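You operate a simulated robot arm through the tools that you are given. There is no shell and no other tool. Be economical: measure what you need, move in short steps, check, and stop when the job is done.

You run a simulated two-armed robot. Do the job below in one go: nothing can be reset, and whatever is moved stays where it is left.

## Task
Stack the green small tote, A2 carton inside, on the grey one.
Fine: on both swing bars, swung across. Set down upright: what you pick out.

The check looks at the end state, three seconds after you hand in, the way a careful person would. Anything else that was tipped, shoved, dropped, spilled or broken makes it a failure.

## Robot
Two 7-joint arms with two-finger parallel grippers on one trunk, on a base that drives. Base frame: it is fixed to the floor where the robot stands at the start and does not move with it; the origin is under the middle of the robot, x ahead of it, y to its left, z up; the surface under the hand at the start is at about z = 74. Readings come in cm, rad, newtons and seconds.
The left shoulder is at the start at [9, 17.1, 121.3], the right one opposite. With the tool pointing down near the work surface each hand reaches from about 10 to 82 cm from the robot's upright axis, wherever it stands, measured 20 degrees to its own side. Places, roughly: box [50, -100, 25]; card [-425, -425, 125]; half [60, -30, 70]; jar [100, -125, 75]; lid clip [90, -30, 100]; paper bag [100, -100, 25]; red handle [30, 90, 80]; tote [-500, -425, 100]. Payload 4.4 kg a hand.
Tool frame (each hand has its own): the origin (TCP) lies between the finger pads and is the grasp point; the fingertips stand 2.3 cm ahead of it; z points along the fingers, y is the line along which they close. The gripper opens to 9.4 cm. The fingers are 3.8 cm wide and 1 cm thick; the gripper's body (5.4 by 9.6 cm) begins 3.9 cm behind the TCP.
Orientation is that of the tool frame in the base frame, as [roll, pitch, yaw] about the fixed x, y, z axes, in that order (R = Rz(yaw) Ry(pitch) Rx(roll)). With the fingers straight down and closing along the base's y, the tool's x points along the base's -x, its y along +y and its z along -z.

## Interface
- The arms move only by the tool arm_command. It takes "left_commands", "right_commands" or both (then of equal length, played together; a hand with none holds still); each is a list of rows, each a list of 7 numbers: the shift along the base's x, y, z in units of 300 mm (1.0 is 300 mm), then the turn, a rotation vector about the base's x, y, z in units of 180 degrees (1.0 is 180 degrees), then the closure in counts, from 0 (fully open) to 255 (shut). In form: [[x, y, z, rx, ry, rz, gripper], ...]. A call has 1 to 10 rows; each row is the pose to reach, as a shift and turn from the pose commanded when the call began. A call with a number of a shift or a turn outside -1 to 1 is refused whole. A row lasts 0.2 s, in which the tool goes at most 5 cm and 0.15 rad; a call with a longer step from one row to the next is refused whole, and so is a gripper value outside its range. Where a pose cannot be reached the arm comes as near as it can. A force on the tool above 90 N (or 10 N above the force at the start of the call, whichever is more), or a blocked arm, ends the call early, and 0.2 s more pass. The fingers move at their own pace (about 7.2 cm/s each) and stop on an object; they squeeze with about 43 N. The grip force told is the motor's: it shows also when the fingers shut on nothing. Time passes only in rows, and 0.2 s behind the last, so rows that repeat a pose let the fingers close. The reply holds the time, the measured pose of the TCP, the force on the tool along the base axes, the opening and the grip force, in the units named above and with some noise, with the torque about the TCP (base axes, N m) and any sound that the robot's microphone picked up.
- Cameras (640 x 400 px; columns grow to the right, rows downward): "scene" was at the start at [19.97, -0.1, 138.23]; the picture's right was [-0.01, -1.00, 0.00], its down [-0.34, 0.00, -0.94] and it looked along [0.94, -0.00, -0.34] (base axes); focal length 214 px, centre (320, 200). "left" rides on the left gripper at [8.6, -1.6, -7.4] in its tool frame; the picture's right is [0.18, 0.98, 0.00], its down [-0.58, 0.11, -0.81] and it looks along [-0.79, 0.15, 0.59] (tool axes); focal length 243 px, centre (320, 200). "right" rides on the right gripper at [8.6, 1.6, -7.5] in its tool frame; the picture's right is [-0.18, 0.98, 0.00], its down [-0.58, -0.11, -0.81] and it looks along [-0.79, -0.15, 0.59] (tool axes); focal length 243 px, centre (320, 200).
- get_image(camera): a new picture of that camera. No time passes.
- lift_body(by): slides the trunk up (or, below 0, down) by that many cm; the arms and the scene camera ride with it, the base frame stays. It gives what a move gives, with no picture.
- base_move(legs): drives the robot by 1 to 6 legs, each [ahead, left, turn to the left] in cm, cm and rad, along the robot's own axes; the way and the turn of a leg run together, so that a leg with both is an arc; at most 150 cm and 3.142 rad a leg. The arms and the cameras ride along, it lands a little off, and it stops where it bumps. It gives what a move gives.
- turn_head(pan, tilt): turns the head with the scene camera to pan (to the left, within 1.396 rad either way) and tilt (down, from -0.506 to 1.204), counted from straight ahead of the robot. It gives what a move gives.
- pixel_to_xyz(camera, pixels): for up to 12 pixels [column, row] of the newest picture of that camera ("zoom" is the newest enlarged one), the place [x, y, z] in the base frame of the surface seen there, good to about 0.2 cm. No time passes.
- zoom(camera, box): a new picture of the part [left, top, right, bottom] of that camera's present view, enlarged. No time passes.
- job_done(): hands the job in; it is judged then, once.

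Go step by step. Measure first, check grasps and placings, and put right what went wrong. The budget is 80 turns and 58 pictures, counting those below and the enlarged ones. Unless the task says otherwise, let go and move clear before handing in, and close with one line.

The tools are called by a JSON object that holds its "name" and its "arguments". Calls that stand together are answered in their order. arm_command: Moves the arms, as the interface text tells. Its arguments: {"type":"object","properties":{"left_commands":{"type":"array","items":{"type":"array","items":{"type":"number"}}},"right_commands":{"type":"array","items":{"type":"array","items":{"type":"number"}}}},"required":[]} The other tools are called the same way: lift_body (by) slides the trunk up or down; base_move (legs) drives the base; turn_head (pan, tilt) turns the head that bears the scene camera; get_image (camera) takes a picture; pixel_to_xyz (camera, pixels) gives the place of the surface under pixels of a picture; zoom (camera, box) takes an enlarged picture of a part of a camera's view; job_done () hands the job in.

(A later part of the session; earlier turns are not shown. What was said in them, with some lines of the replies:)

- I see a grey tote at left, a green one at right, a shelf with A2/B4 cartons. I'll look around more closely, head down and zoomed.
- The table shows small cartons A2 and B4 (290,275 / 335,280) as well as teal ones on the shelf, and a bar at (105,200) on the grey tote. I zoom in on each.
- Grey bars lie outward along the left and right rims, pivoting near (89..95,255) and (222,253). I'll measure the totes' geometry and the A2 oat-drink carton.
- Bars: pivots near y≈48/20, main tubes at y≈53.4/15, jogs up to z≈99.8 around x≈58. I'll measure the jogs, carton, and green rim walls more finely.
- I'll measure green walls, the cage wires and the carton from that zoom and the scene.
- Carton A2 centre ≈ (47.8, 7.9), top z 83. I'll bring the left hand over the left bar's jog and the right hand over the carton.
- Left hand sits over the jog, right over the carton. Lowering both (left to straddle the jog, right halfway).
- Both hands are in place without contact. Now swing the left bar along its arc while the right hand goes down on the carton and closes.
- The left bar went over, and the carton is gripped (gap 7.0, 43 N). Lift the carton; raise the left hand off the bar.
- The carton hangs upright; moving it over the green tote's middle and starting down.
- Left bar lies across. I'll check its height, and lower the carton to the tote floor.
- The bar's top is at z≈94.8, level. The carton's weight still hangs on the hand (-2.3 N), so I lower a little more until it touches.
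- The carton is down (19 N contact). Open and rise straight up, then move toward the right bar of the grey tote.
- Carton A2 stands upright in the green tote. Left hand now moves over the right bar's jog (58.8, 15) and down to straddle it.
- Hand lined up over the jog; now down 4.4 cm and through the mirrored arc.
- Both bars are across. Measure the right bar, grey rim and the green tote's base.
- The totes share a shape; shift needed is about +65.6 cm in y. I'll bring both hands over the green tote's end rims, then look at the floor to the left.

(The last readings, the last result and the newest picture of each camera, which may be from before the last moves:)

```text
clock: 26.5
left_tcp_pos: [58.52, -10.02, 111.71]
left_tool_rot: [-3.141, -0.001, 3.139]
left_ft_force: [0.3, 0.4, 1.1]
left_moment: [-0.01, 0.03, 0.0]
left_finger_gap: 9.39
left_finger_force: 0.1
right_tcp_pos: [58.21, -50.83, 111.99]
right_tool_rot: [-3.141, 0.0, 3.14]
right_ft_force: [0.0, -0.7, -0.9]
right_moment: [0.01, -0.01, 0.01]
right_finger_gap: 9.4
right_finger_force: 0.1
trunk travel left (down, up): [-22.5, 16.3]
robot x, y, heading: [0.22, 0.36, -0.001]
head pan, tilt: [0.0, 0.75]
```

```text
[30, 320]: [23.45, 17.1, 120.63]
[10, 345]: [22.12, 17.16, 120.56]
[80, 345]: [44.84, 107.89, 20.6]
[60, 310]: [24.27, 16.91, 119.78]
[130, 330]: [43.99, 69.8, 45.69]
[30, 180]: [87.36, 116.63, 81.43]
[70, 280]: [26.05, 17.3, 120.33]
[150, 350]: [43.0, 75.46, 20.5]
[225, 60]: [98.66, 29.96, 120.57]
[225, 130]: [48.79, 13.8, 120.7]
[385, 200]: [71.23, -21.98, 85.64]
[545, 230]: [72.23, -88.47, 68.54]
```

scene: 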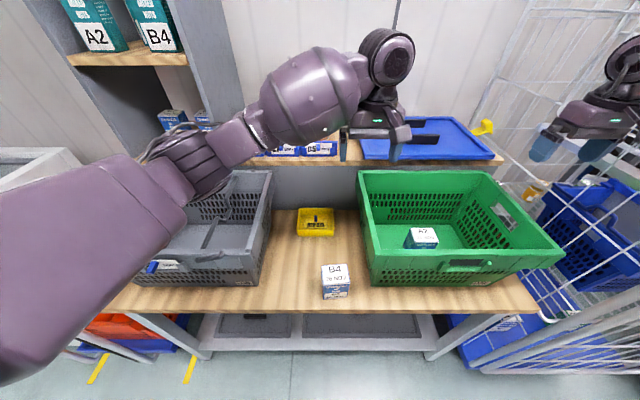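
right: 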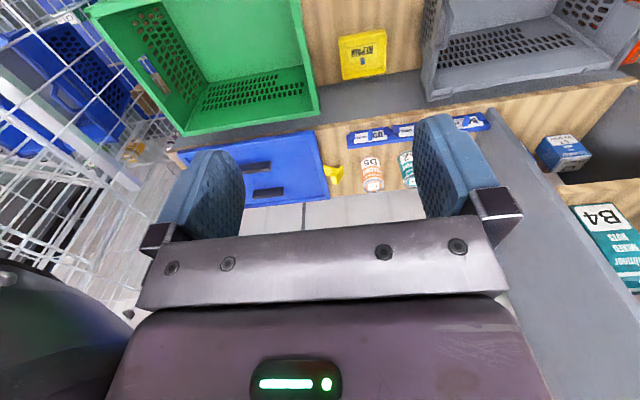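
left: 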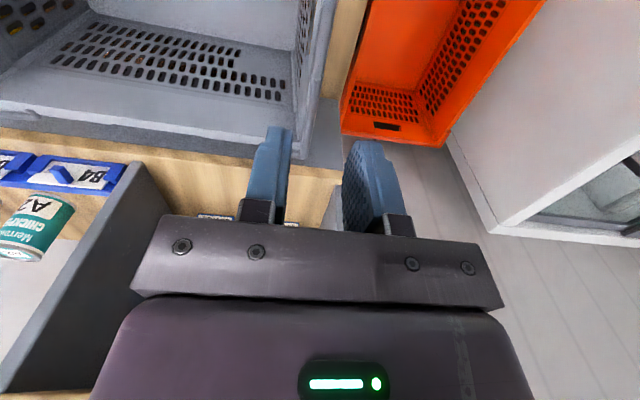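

Path to the left looks free (tubes at x≈44 lie no further out than the table edge). Now lower both hands to straddle the green end rims.

{"name": "arm_command", "arguments": {"left_commands": [[-0.002, -0.067, -0.1, 0, 0, 0, 0], [-0.002, -0.067, -0.25, 0, 0, 0, 0], [-0.002, -0.067, -0.4, 0, 0, 0, 0], [-0.002, -0.067, -0.5, 0, 0, 0, 0], [-0.002, -0.067, -0.57, 0, 0, 0, 0], [-0.002, -0.067, -0.57, 0, 0, 0, 0]], "right_commands": [[0.005, 0.003, -0.1, 0, 0, 0, 0], [0.005, 0.003, -0.25, 0, 0, 0, 0], [0.005, 0.003, -0.4, 0, 0, 0, 0], [0.005, 0.003, -0.5, 0, 0, 0, 0], [0.005, 0.003, -0.58, 0, 0, 0, 0], [0.005, 0.003, -0.58, 0, 0, 0, 0]]}}

{"name": "get_image", "arguments": {"camera": "scene"}}

{"name": "get_image", "arguments": {"camera": "right"}}

{"name": "get_image", "arguments": {"camera": "left"}}

```text
clock: 27.9
left_tcp_pos: [58.36, -11.85, 94.67]
left_tool_rot: [3.139, 0.002, 3.14]
left_ft_force: [1.0, 0.3, -0.2]
left_moment: [-0.01, 0.02, 0.0]
left_finger_gap: 9.4
left_finger_force: 0.1
right_tcp_pos: [58.25, -50.87, 94.28]
right_tool_rot: [3.141, 0.001, -3.14]
right_ft_force: [-0.6, 0.2, 0.3]
right_moment: [0.02, 0.01, -0.02]
right_finger_gap: 9.39
right_finger_force: 0.1
trunk travel left (down, up): [-22.5, 16.3]
robot x, y, heading: [-0.01, 0.25, 0.001]
head pan, tilt: [0.0, 0.75]
```

```text
28 pictures are left
```

scene: 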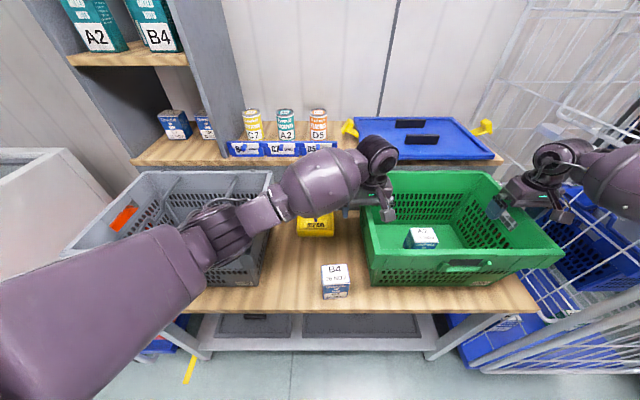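

```text
27 pictures are left
```

right: 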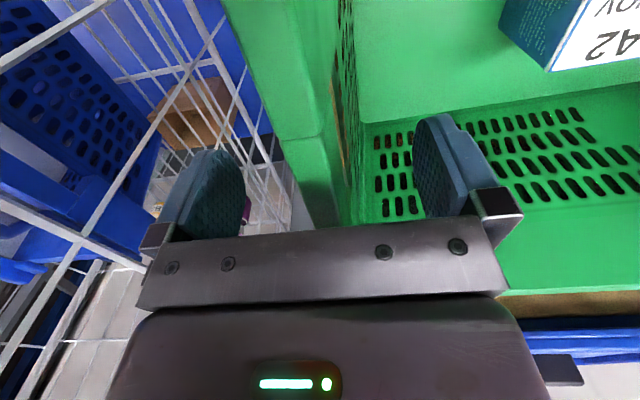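

```text
26 pictures are left
```

left: 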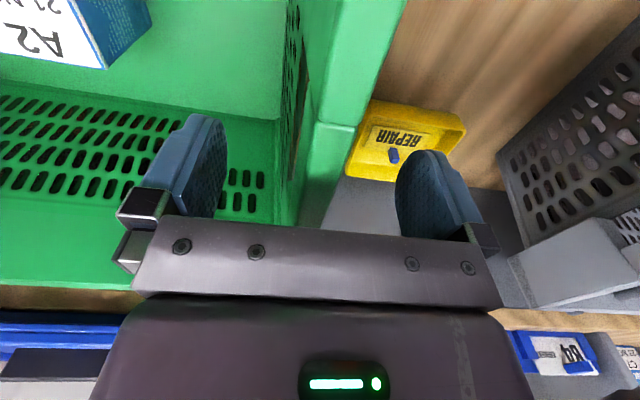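

Both end walls stand between the fingers, well centred. Close both.

{"name": "arm_command", "arguments": {"left_commands": [[0, 0, 0, 0, 0, 0, 150], [0, 0, 0, 0, 0, 0, 200], [0, 0, 0, 0, 0, 0, 255], [0, 0, 0, 0, 0, 0, 255], [0, 0, 0, 0, 0, 0, 255], [0, 0, 0, 0, 0, 0, 255]], "right_commands": [[0, 0, 0, 0, 0, 0, 150], [0, 0, 0, 0, 0, 0, 200], [0, 0, 0, 0, 0, 0, 255], [0, 0, 0, 0, 0, 0, 255], [0, 0, 0, 0, 0, 0, 255], [0, 0, 0, 0, 0, 0, 255]]}}

```text
clock: 29.3
left_tcp_pos: [58.45, -12.15, 94.57]
left_tool_rot: [-3.135, 0.002, 3.136]
left_ft_force: [3.4, -45.4, 0.4]
left_moment: [-0.77, 0.54, 1.6]
left_finger_gap: 1.63
left_finger_force: 42.9
right_tcp_pos: [58.3, -50.46, 94.14]
right_tool_rot: [3.135, 0.0, -3.137]
right_ft_force: [-2.9, 43.1, 3.7]
right_moment: [0.34, -0.42, -0.11]
right_finger_gap: 1.67
right_finger_force: 42.6
trunk travel left (down, up): [-22.5, 16.3]
robot x, y, heading: [-0.37, 0.36, -0.002]
head pan, tilt: [0.0, 0.75]
```

Grip is on but the hands pull against each other (±45 N in y). Ease them inward before lifting.

{"name": "arm_command", "arguments": {"left_commands": [[0, -0.004, 0, 0, 0, 0, 255], [0, -0.008, 0, 0, 0, 0, 255], [0, -0.008, 0, 0, 0, 0, 255]], "right_commands": [[0, 0.004, 0, 0, 0, 0, 255], [0, 0.009, 0, 0, 0, 0, 255], [0, 0.009, 0, 0, 0, 0, 255]]}}

```text
clock: 30.1
left_tcp_pos: [58.45, -12.27, 94.66]
left_tool_rot: [3.14, 0.0, -3.14]
left_ft_force: [4.9, -24.1, 0.1]
left_moment: [-0.8, -0.1, 1.54]
left_finger_gap: 1.62
left_finger_force: 43.5
right_tcp_pos: [58.41, -50.52, 94.22]
right_tool_rot: [3.141, -0.003, -3.141]
right_ft_force: [-4.3, 25.1, -0.5]
right_moment: [0.59, -0.64, 0.51]
right_finger_gap: 1.65
right_finger_force: 43.0
trunk travel left (down, up): [-22.5, 16.3]
robot x, y, heading: [0.1, -0.28, -0.001]
head pan, tilt: [0.0, 0.75]
```

Halved; once more the same, then a small test lift of 2 cm.

{"name": "arm_command", "arguments": {"left_commands": [[0, -0.004, 0, 0, 0, 0, 255], [0, -0.008, 0, 0, 0, 0, 255], [0, -0.008, 0.02, 0, 0, 0, 255], [0, -0.008, 0.045, 0, 0, 0, 255], [0, -0.008, 0.07, 0, 0, 0, 255], [0, -0.008, 0.07, 0, 0, 0, 255]], "right_commands": [[0, 0.004, 0, 0, 0, 0, 255], [0, 0.009, 0, 0, 0, 0, 255], [0, 0.009, 0.02, 0, 0, 0, 255], [0, 0.009, 0.045, 0, 0, 0, 255], [0, 0.009, 0.07, 0, 0, 0, 255], [0, 0.009, 0.07, 0, 0, 0, 255]]}}

{"name": "get_image", "arguments": {"camera": "scene"}}

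```text
clock: 31.5
left_tcp_pos: [58.33, -12.2, 96.74]
left_tool_rot: [3.138, -0.001, -3.138]
left_ft_force: [5.6, 37.3, -3.1]
left_moment: [-1.16, -0.74, 0.53]
left_finger_gap: 1.72
left_finger_force: 43.1
right_tcp_pos: [58.38, -50.52, 96.43]
right_tool_rot: [-3.137, -0.003, 3.139]
right_ft_force: [-4.8, -38.8, -7.1]
right_moment: [0.44, 0.8, 1.58]
right_finger_gap: 1.65
right_finger_force: 42.6
trunk travel left (down, up): [-22.5, 16.3]
robot x, y, heading: [0.03, -0.09, -0.003]
head pan, tilt: [0.0, 0.75]
```

```text
25 pictures are left
```

scene: 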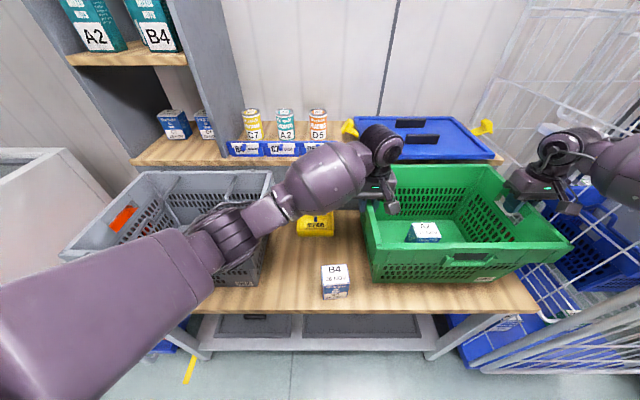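

Tote is off the table and level (~10 N load). Ease the squeeze outward slightly and lift on 26 cm.

{"name": "arm_command", "arguments": {"left_commands": [[0, 0.005, 0.01, 0, 0, 0, 255], [0, 0.005, 0.07, 0, 0, 0, 255], [0, 0.005, 0.15, 0, 0, 0, 255], [0, 0.005, 0.24, 0, 0, 0, 255], [0, 0.005, 0.34, 0, 0, 0, 255], [0, 0.005, 0.44, 0, 0, 0, 255], [0, 0.005, 0.55, 0, 0, 0, 255], [0, 0.005, 0.66, 0, 0, 0, 255], [0, 0.005, 0.76, 0, 0, 0, 255], [0, 0.005, 0.83, 0, 0, 0, 255]], "right_commands": [[0, -0.005, 0.01, 0, 0, 0, 255], [0, -0.005, 0.07, 0, 0, 0, 255], [0, -0.005, 0.15, 0, 0, 0, 255], [0, -0.005, 0.24, 0, 0, 0, 255], [0, -0.005, 0.34, 0, 0, 0, 255], [0, -0.005, 0.44, 0, 0, 0, 255], [0, -0.005, 0.55, 0, 0, 0, 255], [0, -0.005, 0.66, 0, 0, 0, 255], [0, -0.005, 0.76, 0, 0, 0, 255], [0, -0.005, 0.83, 0, 0, 0, 255]]}}

{"name": "get_image", "arguments": {"camera": "scene"}}

```text
clock: 33.7
left_tcp_pos: [58.7, -12.01, 121.61]
left_tool_rot: [3.136, -0.001, -3.141]
left_ft_force: [5.1, 49.1, -2.3]
left_moment: [-1.1, -0.26, 0.42]
left_finger_gap: 1.71
left_finger_force: 42.5
right_tcp_pos: [58.59, -50.38, 121.34]
right_tool_rot: [-3.139, -0.001, 3.139]
right_ft_force: [-5.1, -48.8, -8.1]
right_moment: [0.36, 0.34, 1.53]
right_finger_gap: 1.66
right_finger_force: 42.7
trunk travel left (down, up): [-22.5, 16.3]
robot x, y, heading: [-0.4, 0.05, 0.003]
head pan, tilt: [0.0, 0.75]
```

```text
24 pictures are left
```

scene: 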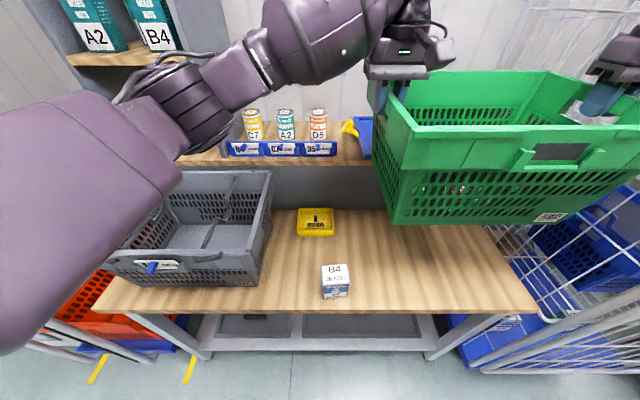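

Lifted to bottom z≈101, level. Squeeze is 49 N in y, so ease outward again and check.

{"name": "arm_command", "arguments": {"left_commands": [[0, 0.004, 0, 0, 0, 0, 255], [0, 0.008, 0, 0, 0, 0, 255], [0, 0.008, 0, 0, 0, 0, 255]], "right_commands": [[0, -0.004, 0, 0, 0, 0, 255], [0, -0.008, 0, 0, 0, 0, 255], [0, -0.008, 0, 0, 0, 0, 255]]}}

```text
clock: 34.5
left_tcp_pos: [58.34, -12.19, 121.59]
left_tool_rot: [3.141, 0.001, -3.141]
left_ft_force: [8.7, 20.3, -5.5]
left_moment: [-0.46, -0.02, 1.75]
left_finger_gap: 1.68
left_finger_force: 42.5
right_tcp_pos: [58.51, -50.47, 121.23]
right_tool_rot: [3.14, -0.002, -3.137]
right_ft_force: [-9.3, -19.1, -5.3]
right_moment: [0.48, 0.06, 1.71]
right_finger_gap: 1.67
right_finger_force: 42.7
trunk travel left (down, up): [-22.5, 16.3]
robot x, y, heading: [-0.39, -0.07, -0.0]
head pan, tilt: [0.0, 0.75]
```

Balanced load now (~5.4 N each, squeeze 20 N). Drive left 30 cm first and check.

{"name": "base_move", "arguments": {"legs": [[0, 30, 0]]}}

{"name": "get_image", "arguments": {"camera": "scene"}}

```text
clock: 37.8
left_tcp_pos: [58.37, 18.5, 121.74]
left_tool_rot: [-3.141, 0.001, -3.132]
left_ft_force: [8.9, -19.4, -5.6]
left_moment: [-0.78, 0.25, 1.57]
left_finger_gap: 1.69
left_finger_force: 43.2
right_tcp_pos: [58.86, -19.83, 121.26]
right_tool_rot: [3.139, -0.002, -3.129]
right_ft_force: [-8.7, 19.5, -5.2]
right_moment: [0.58, -0.17, 1.59]
right_finger_gap: 1.67
right_finger_force: 42.9
trunk travel left (down, up): [-22.5, 16.3]
robot x, y, heading: [-0.07, 30.07, 0.01]
head pan, tilt: [0.0, 0.75]
```

```text
23 pictures are left
```

scene: 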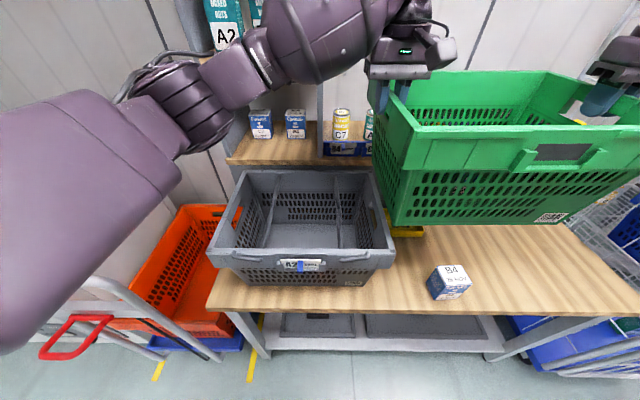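

A trolley with a red handle appears on the left (75,335); I'll measure it before driving further.

{"name": "pixel_to_xyz", "arguments": {"camera": "scene", "pixels": [[75, 320], [45, 350], [85, 355], [108, 320], [125, 295], [100, 340], [150, 352], [215, 355], [80, 285], [130, 310], [240, 205], [215, 235]]}}

{"name": "turn_head", "arguments": {"pan": 0.35, "tilt": 1.15}}

{"name": "get_image", "arguments": {"camera": "scene"}}

```text
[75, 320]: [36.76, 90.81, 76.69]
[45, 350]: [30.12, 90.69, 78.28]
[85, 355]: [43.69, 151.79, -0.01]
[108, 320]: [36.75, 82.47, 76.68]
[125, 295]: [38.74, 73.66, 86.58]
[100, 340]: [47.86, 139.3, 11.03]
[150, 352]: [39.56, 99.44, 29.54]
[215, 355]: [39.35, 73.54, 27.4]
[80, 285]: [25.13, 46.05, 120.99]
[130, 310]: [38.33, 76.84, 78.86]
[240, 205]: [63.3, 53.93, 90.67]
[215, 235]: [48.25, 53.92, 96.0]
```

```text
clock: 38.6
left_tcp_pos: [58.4, 18.44, 121.56]
left_tool_rot: [-3.141, 0.001, -3.13]
left_ft_force: [9.7, -2.4, -5.2]
left_moment: [-0.61, 0.13, 1.81]
left_finger_gap: 1.66
left_finger_force: 43.4
right_tcp_pos: [58.84, -19.84, 121.29]
right_tool_rot: [3.14, -0.003, -3.127]
right_ft_force: [-9.9, 2.2, -6.2]
right_moment: [0.56, -0.09, 1.8]
right_finger_gap: 1.65
right_finger_force: 42.4
trunk travel left (down, up): [-22.5, 16.3]
robot x, y, heading: [-0.03, 29.85, 0.007]
head pan, tilt: [0.351, 1.15]
```

```text
22 pictures are left
```

scene: 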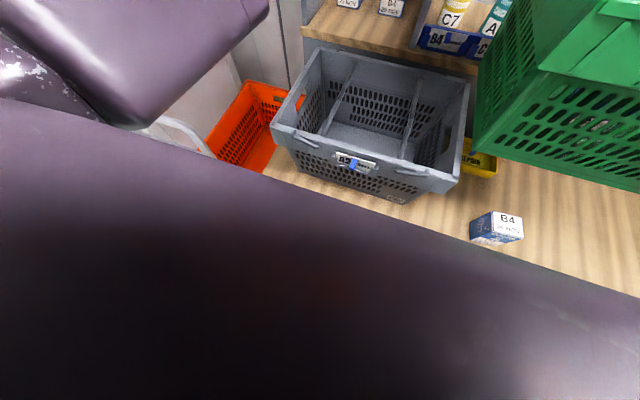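

The trolley and lever stand close to where the base would go, so no more driving: the arms can carry the tote the remaining 35 cm. Moving 27 cm first with a small yaw correction.

{"name": "arm_command", "arguments": {"left_commands": [[0.0005, 0.04, 0.01, 0, 0, -0.0005, 255], [0.001, 0.12, 0.02, 0, 0, -0.001, 255], [0.002, 0.22, 0.02, 0, 0, -0.0015, 255], [0.003, 0.33, 0.02, 0, 0, -0.002, 255], [0.004, 0.44, 0.02, 0, 0, -0.0025, 255], [0.005, 0.55, 0.02, 0, 0, -0.003, 255], [0.005, 0.66, 0.02, 0, 0, -0.0035, 255], [0.005, 0.77, 0.02, 0, 0, -0.0035, 255], [0.005, 0.86, 0.02, 0, 0, -0.0035, 255], [0.005, 0.9, 0.02, 0, 0, -0.0035, 255]], "right_commands": [[-0.001, 0.04, 0.01, 0, 0, -0.0005, 255], [-0.002, 0.12, 0.02, 0, 0, -0.001, 255], [-0.004, 0.22, 0.02, 0, 0, -0.0015, 255], [-0.006, 0.33, 0.02, 0, 0, -0.002, 255], [-0.008, 0.44, 0.02, 0, 0, -0.0025, 255], [-0.009, 0.55, 0.02, 0, 0, -0.003, 255], [-0.01, 0.66, 0.02, 0, 0, -0.0035, 255], [-0.01, 0.77, 0.02, 0, 0, -0.0035, 255], [-0.01, 0.86, 0.02, 0, 0, -0.0035, 255], [-0.01, 0.9, 0.02, 0, 0, -0.0035, 255]]}}

{"name": "turn_head", "arguments": {"pan": 0.1, "tilt": 0.75}}

{"name": "get_image", "arguments": {"camera": "scene"}}

```text
clock: 40.8
left_tcp_pos: [58.35, 45.62, 122.36]
left_tool_rot: [-3.141, 0.0, 3.139]
left_ft_force: [8.1, -7.1, -4.4]
left_moment: [-0.64, 0.44, 1.76]
left_finger_gap: 1.65
left_finger_force: 43.7
right_tcp_pos: [58.55, 7.41, 121.9]
right_tool_rot: [3.141, -0.002, -3.135]
right_ft_force: [-8.1, 7.9, -6.7]
right_moment: [0.4, -0.37, 1.36]
right_finger_gap: 1.65
right_finger_force: 42.8
trunk travel left (down, up): [-22.5, 16.3]
robot x, y, heading: [0.11, 29.91, 0.014]
head pan, tilt: [0.351, 1.15]
```

```text
clock: 41.7
left_tcp_pos: [58.42, 45.57, 122.22]
left_tool_rot: [-3.139, 0.0, 3.137]
left_ft_force: [8.6, -21.8, -4.7]
left_moment: [-0.68, 0.05, 1.63]
left_finger_gap: 1.68
left_finger_force: 42.5
right_tcp_pos: [58.64, 7.21, 121.96]
right_tool_rot: [3.138, -0.002, -3.138]
right_ft_force: [-8.5, 20.8, -6.0]
right_moment: [0.51, 0.04, 1.66]
right_finger_gap: 1.63
right_finger_force: 43.3
trunk travel left (down, up): [-22.5, 16.3]
robot x, y, heading: [0.06, 29.97, 0.011]
head pan, tilt: [0.099, 0.75]
```

```text
21 pictures are left
```

scene: 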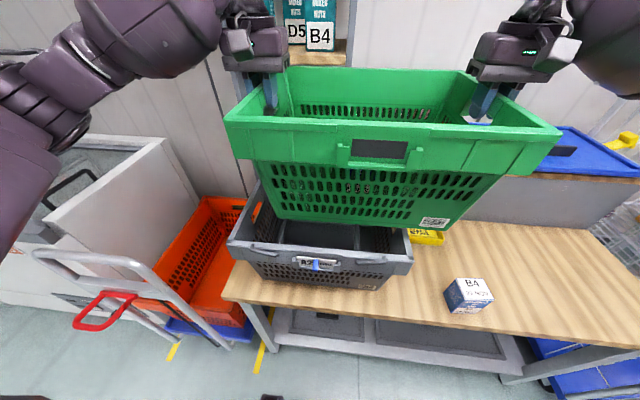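

Tote level over the grey one; 7.9 cm more to the left, then compare rims.

{"name": "arm_command", "arguments": {"left_commands": [[0, 0.05, 0, 0, 0, 0, 255], [0.001, 0.12, 0, 0, 0, 0, 255], [0.002, 0.19, 0, 0, 0, 0, 255], [0.003, 0.24, 0, 0, 0, 0, 255], [0.003, 0.259, 0, 0, 0, 0, 255], [0.003, 0.259, 0, 0, 0, 0, 255]], "right_commands": [[0, 0.05, 0, 0, 0, 0, 255], [-0.001, 0.12, 0, 0, 0, 0, 255], [-0.002, 0.19, 0, 0, 0, 0, 255], [-0.003, 0.242, 0, 0, 0, 0, 255], [-0.003, 0.263, 0, 0, 0, 0, 255], [-0.003, 0.263, 0, 0, 0, 0, 255]]}}

{"name": "zoom", "arguments": {"camera": "scene", "box": [150, 60, 510, 300]}}

{"name": "pixel_to_xyz", "arguments": {"camera": "zoom", "pixels": [[320, 200]]}}

```text
clock: 43.1
left_tcp_pos: [58.6, 53.34, 122.2]
left_tool_rot: [3.14, -0.001, 3.14]
left_ft_force: [0.1, 10.5, -5.4]
left_moment: [-0.84, -0.45, -0.62]
left_finger_gap: 1.65
left_finger_force: 43.1
right_tcp_pos: [58.5, 15.04, 121.69]
right_tool_rot: [-3.14, -0.001, 3.14]
right_ft_force: [0.0, -10.6, -7.0]
right_moment: [0.66, 0.49, 0.66]
right_finger_gap: 1.68
right_finger_force: 43.2
trunk travel left (down, up): [-22.5, 16.3]
robot x, y, heading: [-0.36, 30.01, 0.012]
head pan, tilt: [0.099, 0.75]
```

```text
1.67 times, centred on (330, 180) of scene
```

zoom: 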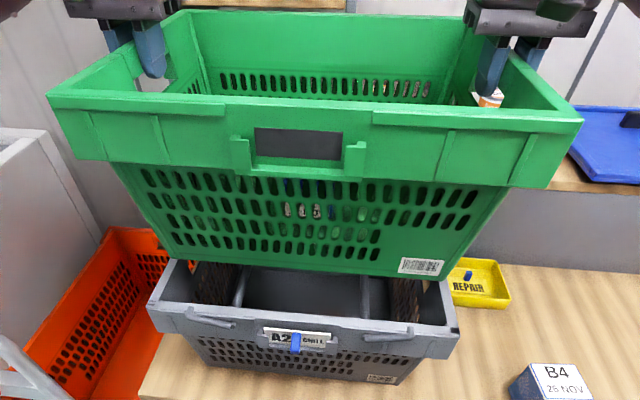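

```text
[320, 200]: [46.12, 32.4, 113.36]
```

Measure matching features of both totes for alignment.

{"name": "pixel_to_xyz", "arguments": {"camera": "zoom", "pixels": [[54, 110], [574, 145], [154, 315], [453, 350], [175, 255], [395, 273], [300, 108], [300, 320], [120, 125], [500, 150], [190, 318], [420, 340]]}}

{"name": "get_image", "arguments": {"camera": "left"}}

```text
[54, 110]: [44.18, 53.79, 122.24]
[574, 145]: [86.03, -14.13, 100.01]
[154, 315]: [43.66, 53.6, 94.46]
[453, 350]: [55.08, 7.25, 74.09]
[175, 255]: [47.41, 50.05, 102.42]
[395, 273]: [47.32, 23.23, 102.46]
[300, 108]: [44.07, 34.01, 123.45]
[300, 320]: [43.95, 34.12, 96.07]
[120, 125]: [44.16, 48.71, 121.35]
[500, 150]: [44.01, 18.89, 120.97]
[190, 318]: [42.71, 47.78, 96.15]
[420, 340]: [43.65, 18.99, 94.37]
```

```text
19 pictures are left
```

left: 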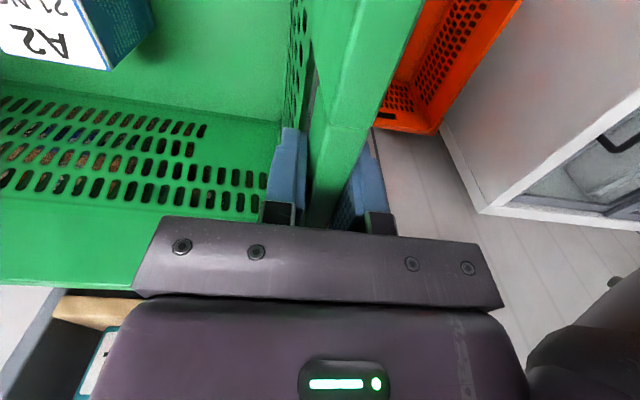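

Green is about 0.4 cm too far in +x; y matches. Carton still upright. Correct x and lower 5.5 cm.

{"name": "arm_command", "arguments": {"left_commands": [[-0.007, 0, 0, 0, 0, 0, 255], [-0.014, 0, -0.03, 0, 0, 0, 255], [-0.014, 0, -0.07, 0, 0, 0, 255], [-0.014, 0, -0.11, 0, 0, 0, 255], [-0.014, 0, -0.15, 0, 0, 0, 255], [-0.014, 0, -0.183, 0, 0, 0, 255], [-0.014, 0, -0.183, 0, 0, 0, 255]], "right_commands": [[-0.007, 0, 0, 0, 0, 0, 255], [-0.014, 0, -0.03, 0, 0, 0, 255], [-0.014, 0, -0.07, 0, 0, 0, 255], [-0.014, 0, -0.11, 0, 0, 0, 255], [-0.014, 0, -0.15, 0, 0, 0, 255], [-0.014, 0, -0.183, 0, 0, 0, 255], [-0.014, 0, -0.183, 0, 0, 0, 255]]}}

{"name": "zoom", "arguments": {"camera": "scene", "box": [150, 60, 510, 300]}}

```text
clock: 44.7
left_tcp_pos: [58.09, 53.18, 116.77]
left_tool_rot: [3.14, 0.0, 3.141]
left_ft_force: [-3.2, 25.5, -5.0]
left_moment: [-0.52, 0.39, -0.39]
left_finger_gap: 1.64
left_finger_force: 42.5
right_tcp_pos: [57.89, 14.99, 116.38]
right_tool_rot: [-3.141, -0.002, 3.14]
right_ft_force: [3.2, -26.0, -5.2]
right_moment: [0.48, -0.33, -0.82]
right_finger_gap: 1.67
right_finger_force: 43.0
trunk travel left (down, up): [-22.5, 16.3]
robot x, y, heading: [-0.43, 29.87, 0.015]
head pan, tilt: [0.099, 0.75]
```

```text
1.67 times, centred on (330, 180) of scene
```

zoom: 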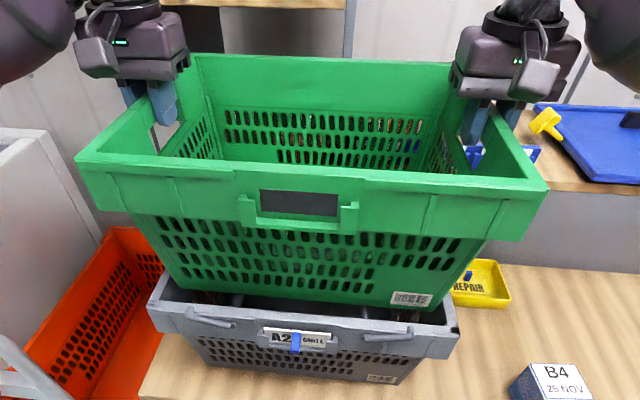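

Check alignment once more just above the rim.

{"name": "pixel_to_xyz", "arguments": {"camera": "zoom", "pixels": [[85, 165], [540, 200], [160, 312], [448, 347], [140, 190], [470, 210], [200, 280], [380, 298], [180, 330], [420, 348], [440, 230], [270, 338]]}}

```text
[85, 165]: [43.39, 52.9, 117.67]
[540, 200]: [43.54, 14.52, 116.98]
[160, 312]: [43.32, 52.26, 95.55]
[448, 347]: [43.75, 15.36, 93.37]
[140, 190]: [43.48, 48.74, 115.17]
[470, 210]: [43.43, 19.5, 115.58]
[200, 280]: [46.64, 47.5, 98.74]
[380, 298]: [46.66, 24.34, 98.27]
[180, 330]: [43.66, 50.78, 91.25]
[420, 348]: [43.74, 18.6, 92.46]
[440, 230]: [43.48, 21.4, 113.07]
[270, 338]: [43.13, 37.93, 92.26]
```

Within 0.2 cm. Lower gently the last 1.3 cm.

{"name": "arm_command", "arguments": {"left_commands": [[0.005, 0, -0.015, 0, 0, 0, 255], [0.005, 0, -0.03, 0, 0, 0, 255], [0.005, 0, -0.043, 0, 0, 0, 255], [0.005, 0, -0.043, 0, 0, 0, 255]], "right_commands": [[0.005, 0, -0.015, 0, 0, 0, 255], [0.005, 0, -0.03, 0, 0, 0, 255], [0.005, 0, -0.043, 0, 0, 0, 255], [0.005, 0, -0.043, 0, 0, 0, 255]]}}

```text
clock: 45.7
left_tcp_pos: [58.3, 53.4, 115.52]
left_tool_rot: [3.141, 0.002, -3.141]
left_ft_force: [-1.2, 32.0, 8.1]
left_moment: [-0.55, 1.25, -0.57]
left_finger_gap: 1.66
left_finger_force: 42.8
right_tcp_pos: [58.17, 15.03, 115.25]
right_tool_rot: [-3.14, 0.001, -3.14]
right_ft_force: [4.8, -30.6, -0.2]
right_moment: [0.32, -0.75, -0.73]
right_finger_gap: 1.67
right_finger_force: 42.9
trunk travel left (down, up): [-22.5, 16.3]
robot x, y, heading: [-0.6, 30.14, 0.008]
head pan, tilt: [0.099, 0.75]
```

Contact begins (left +8 N, right unloaded). Lower the right a hair and ease the squeeze.

{"name": "arm_command", "arguments": {"left_commands": [[0, 0.003, -0.001, 0, 0, 0, 255], [0, 0.005, -0.002, 0, 0, 0, 255], [0, 0.005, -0.002, 0, 0, 0, 255]], "right_commands": [[0, -0.003, -0.003, 0, 0, 0, 255], [0, -0.005, -0.006, 0, 0, 0, 255], [0, -0.005, -0.006, 0, 0, 0, 255]]}}

{"name": "zoom", "arguments": {"camera": "scene", "box": [150, 60, 510, 300]}}

```text
clock: 46.5
left_tcp_pos: [58.24, 53.41, 115.58]
left_tool_rot: [-3.138, 0.003, 3.139]
left_ft_force: [4.1, 7.9, 10.1]
left_moment: [-0.16, 0.0, 1.14]
left_finger_gap: 1.68
left_finger_force: 43.3
right_tcp_pos: [58.1, 15.03, 115.15]
right_tool_rot: [3.137, 0.001, -3.139]
right_ft_force: [7.2, -6.3, 14.2]
right_moment: [0.28, -0.24, -1.63]
right_finger_gap: 1.67
right_finger_force: 43.4
trunk travel left (down, up): [-22.5, 16.3]
robot x, y, heading: [0.35, 29.97, 0.008]
head pan, tilt: [0.099, 0.75]
```

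```text
1.67 times, centred on (330, 180) of scene
```

zoom: 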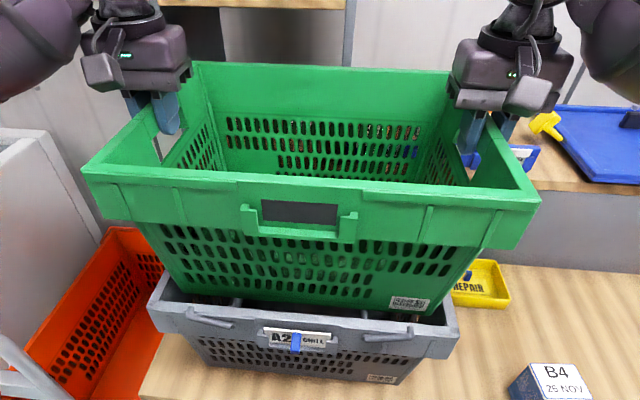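

Both hands now read upward contact (10 and 14 N): the tote sits on the bars. Open both and rise clear.

{"name": "arm_command", "arguments": {"left_commands": [[0, 0, 0.003, 0, 0, 0, 200], [0, 0, 0.003, 0, 0, 0, 120], [0, 0, 0.003, 0, 0, 0, 0], [0, 0, 0.003, 0, 0, 0, 0], [0, 0, 0.003, 0, 0, 0, 0], [0, 0, 0.06, 0, 0, 0, 0], [0, 0, 0.15, 0, 0, 0, 0], [0, 0, 0.25, 0, 0, 0, 0], [0, 0, 0.35, 0, 0, 0, 0], [0, 0, 0.45, 0, 0, 0, 0]], "right_commands": [[0, 0, 0.003, 0, 0, 0, 200], [0, 0, 0.003, 0, 0, 0, 120], [0, 0, 0.003, 0, 0, 0, 0], [0, 0, 0.003, 0, 0, 0, 0], [0, 0, 0.003, 0, 0, 0, 0], [0, 0, 0.06, 0, 0, 0, 0], [0, 0, 0.15, 0, 0, 0, 0], [0, 0, 0.25, 0, 0, 0, 0], [0, 0, 0.35, 0, 0, 0, 0], [0, 0, 0.45, 0, 0, 0, 0]]}}

{"name": "get_image", "arguments": {"camera": "scene"}}

{"name": "pixel_to_xyz", "arguments": {"camera": "scene", "pixels": [[210, 162], [440, 180], [260, 210], [270, 100], [420, 105], [320, 172]]}}

{"name": "get_image", "arguments": {"camera": "right"}}

```text
clock: 48.7
left_tcp_pos: [57.91, 53.44, 129.19]
left_tool_rot: [-3.141, 0.0, 3.141]
left_ft_force: [-0.9, -0.3, 0.2]
left_moment: [0.02, -0.04, 0.01]
left_finger_gap: 9.4
left_finger_force: 0.1
right_tcp_pos: [57.98, 14.95, 128.7]
right_tool_rot: [3.139, 0.001, -3.141]
right_ft_force: [-0.6, 0.5, 0.4]
right_moment: [-0.02, -0.06, -0.02]
right_finger_gap: 9.39
right_finger_force: 0.1
trunk travel left (down, up): [-22.5, 16.3]
robot x, y, heading: [-0.12, 30.09, 0.012]
head pan, tilt: [0.099, 0.75]
```

```text
16 pictures are left
```

scene: 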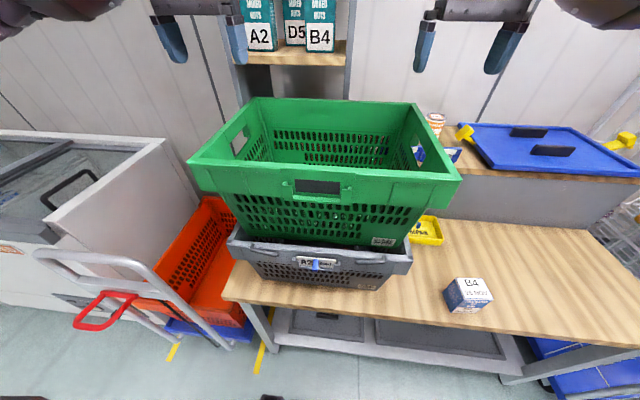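

```text
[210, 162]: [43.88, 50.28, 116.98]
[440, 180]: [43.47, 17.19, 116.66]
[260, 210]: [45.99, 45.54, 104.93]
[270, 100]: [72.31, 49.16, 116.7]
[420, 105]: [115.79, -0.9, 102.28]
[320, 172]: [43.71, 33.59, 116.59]
```

```text
15 pictures are left
```

right: 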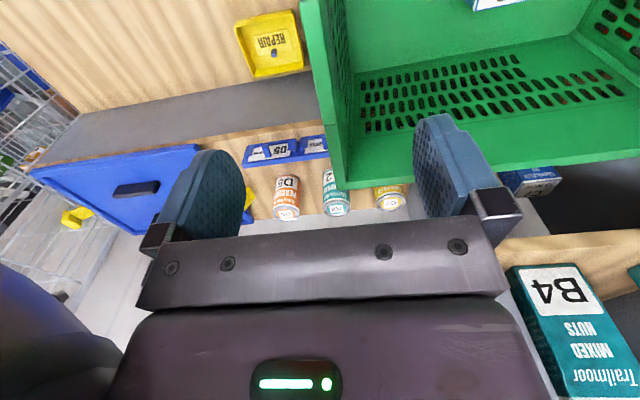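

Rim is level at z≈116.7 front and back, matching a seat on the bars at 94.8. Verify carton and bars.

{"name": "get_image", "arguments": {"camera": "left"}}

{"name": "zoom", "arguments": {"camera": "scene", "box": [210, 200, 430, 300]}}

```text
14 pictures are left
```

left: 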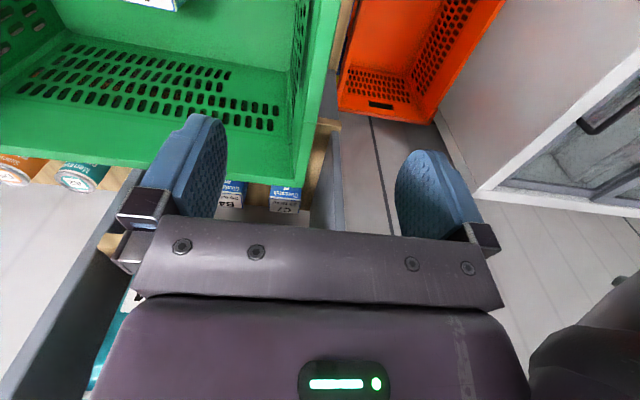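

```text
2.91 times, centred on (320, 250) of scene
```

zoom: 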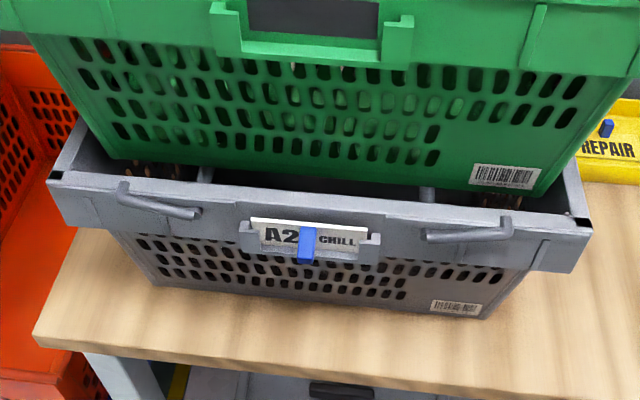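

The bars pass under the green tote at (205,175) and (427,193), and the hands are empty and clear. The left camera shows only the edge of the A2 label (top, near column 155), in line with the carton standing where I set it down. Handing in.

{"name": "job_done", "arguments": {}}

```text
The job is handed in.
```

I put the A2 oat-drink carton upright in the green tote and stacked that tote level on the grey one. It rests on both swing bars, swung across, and I've handed the job in.
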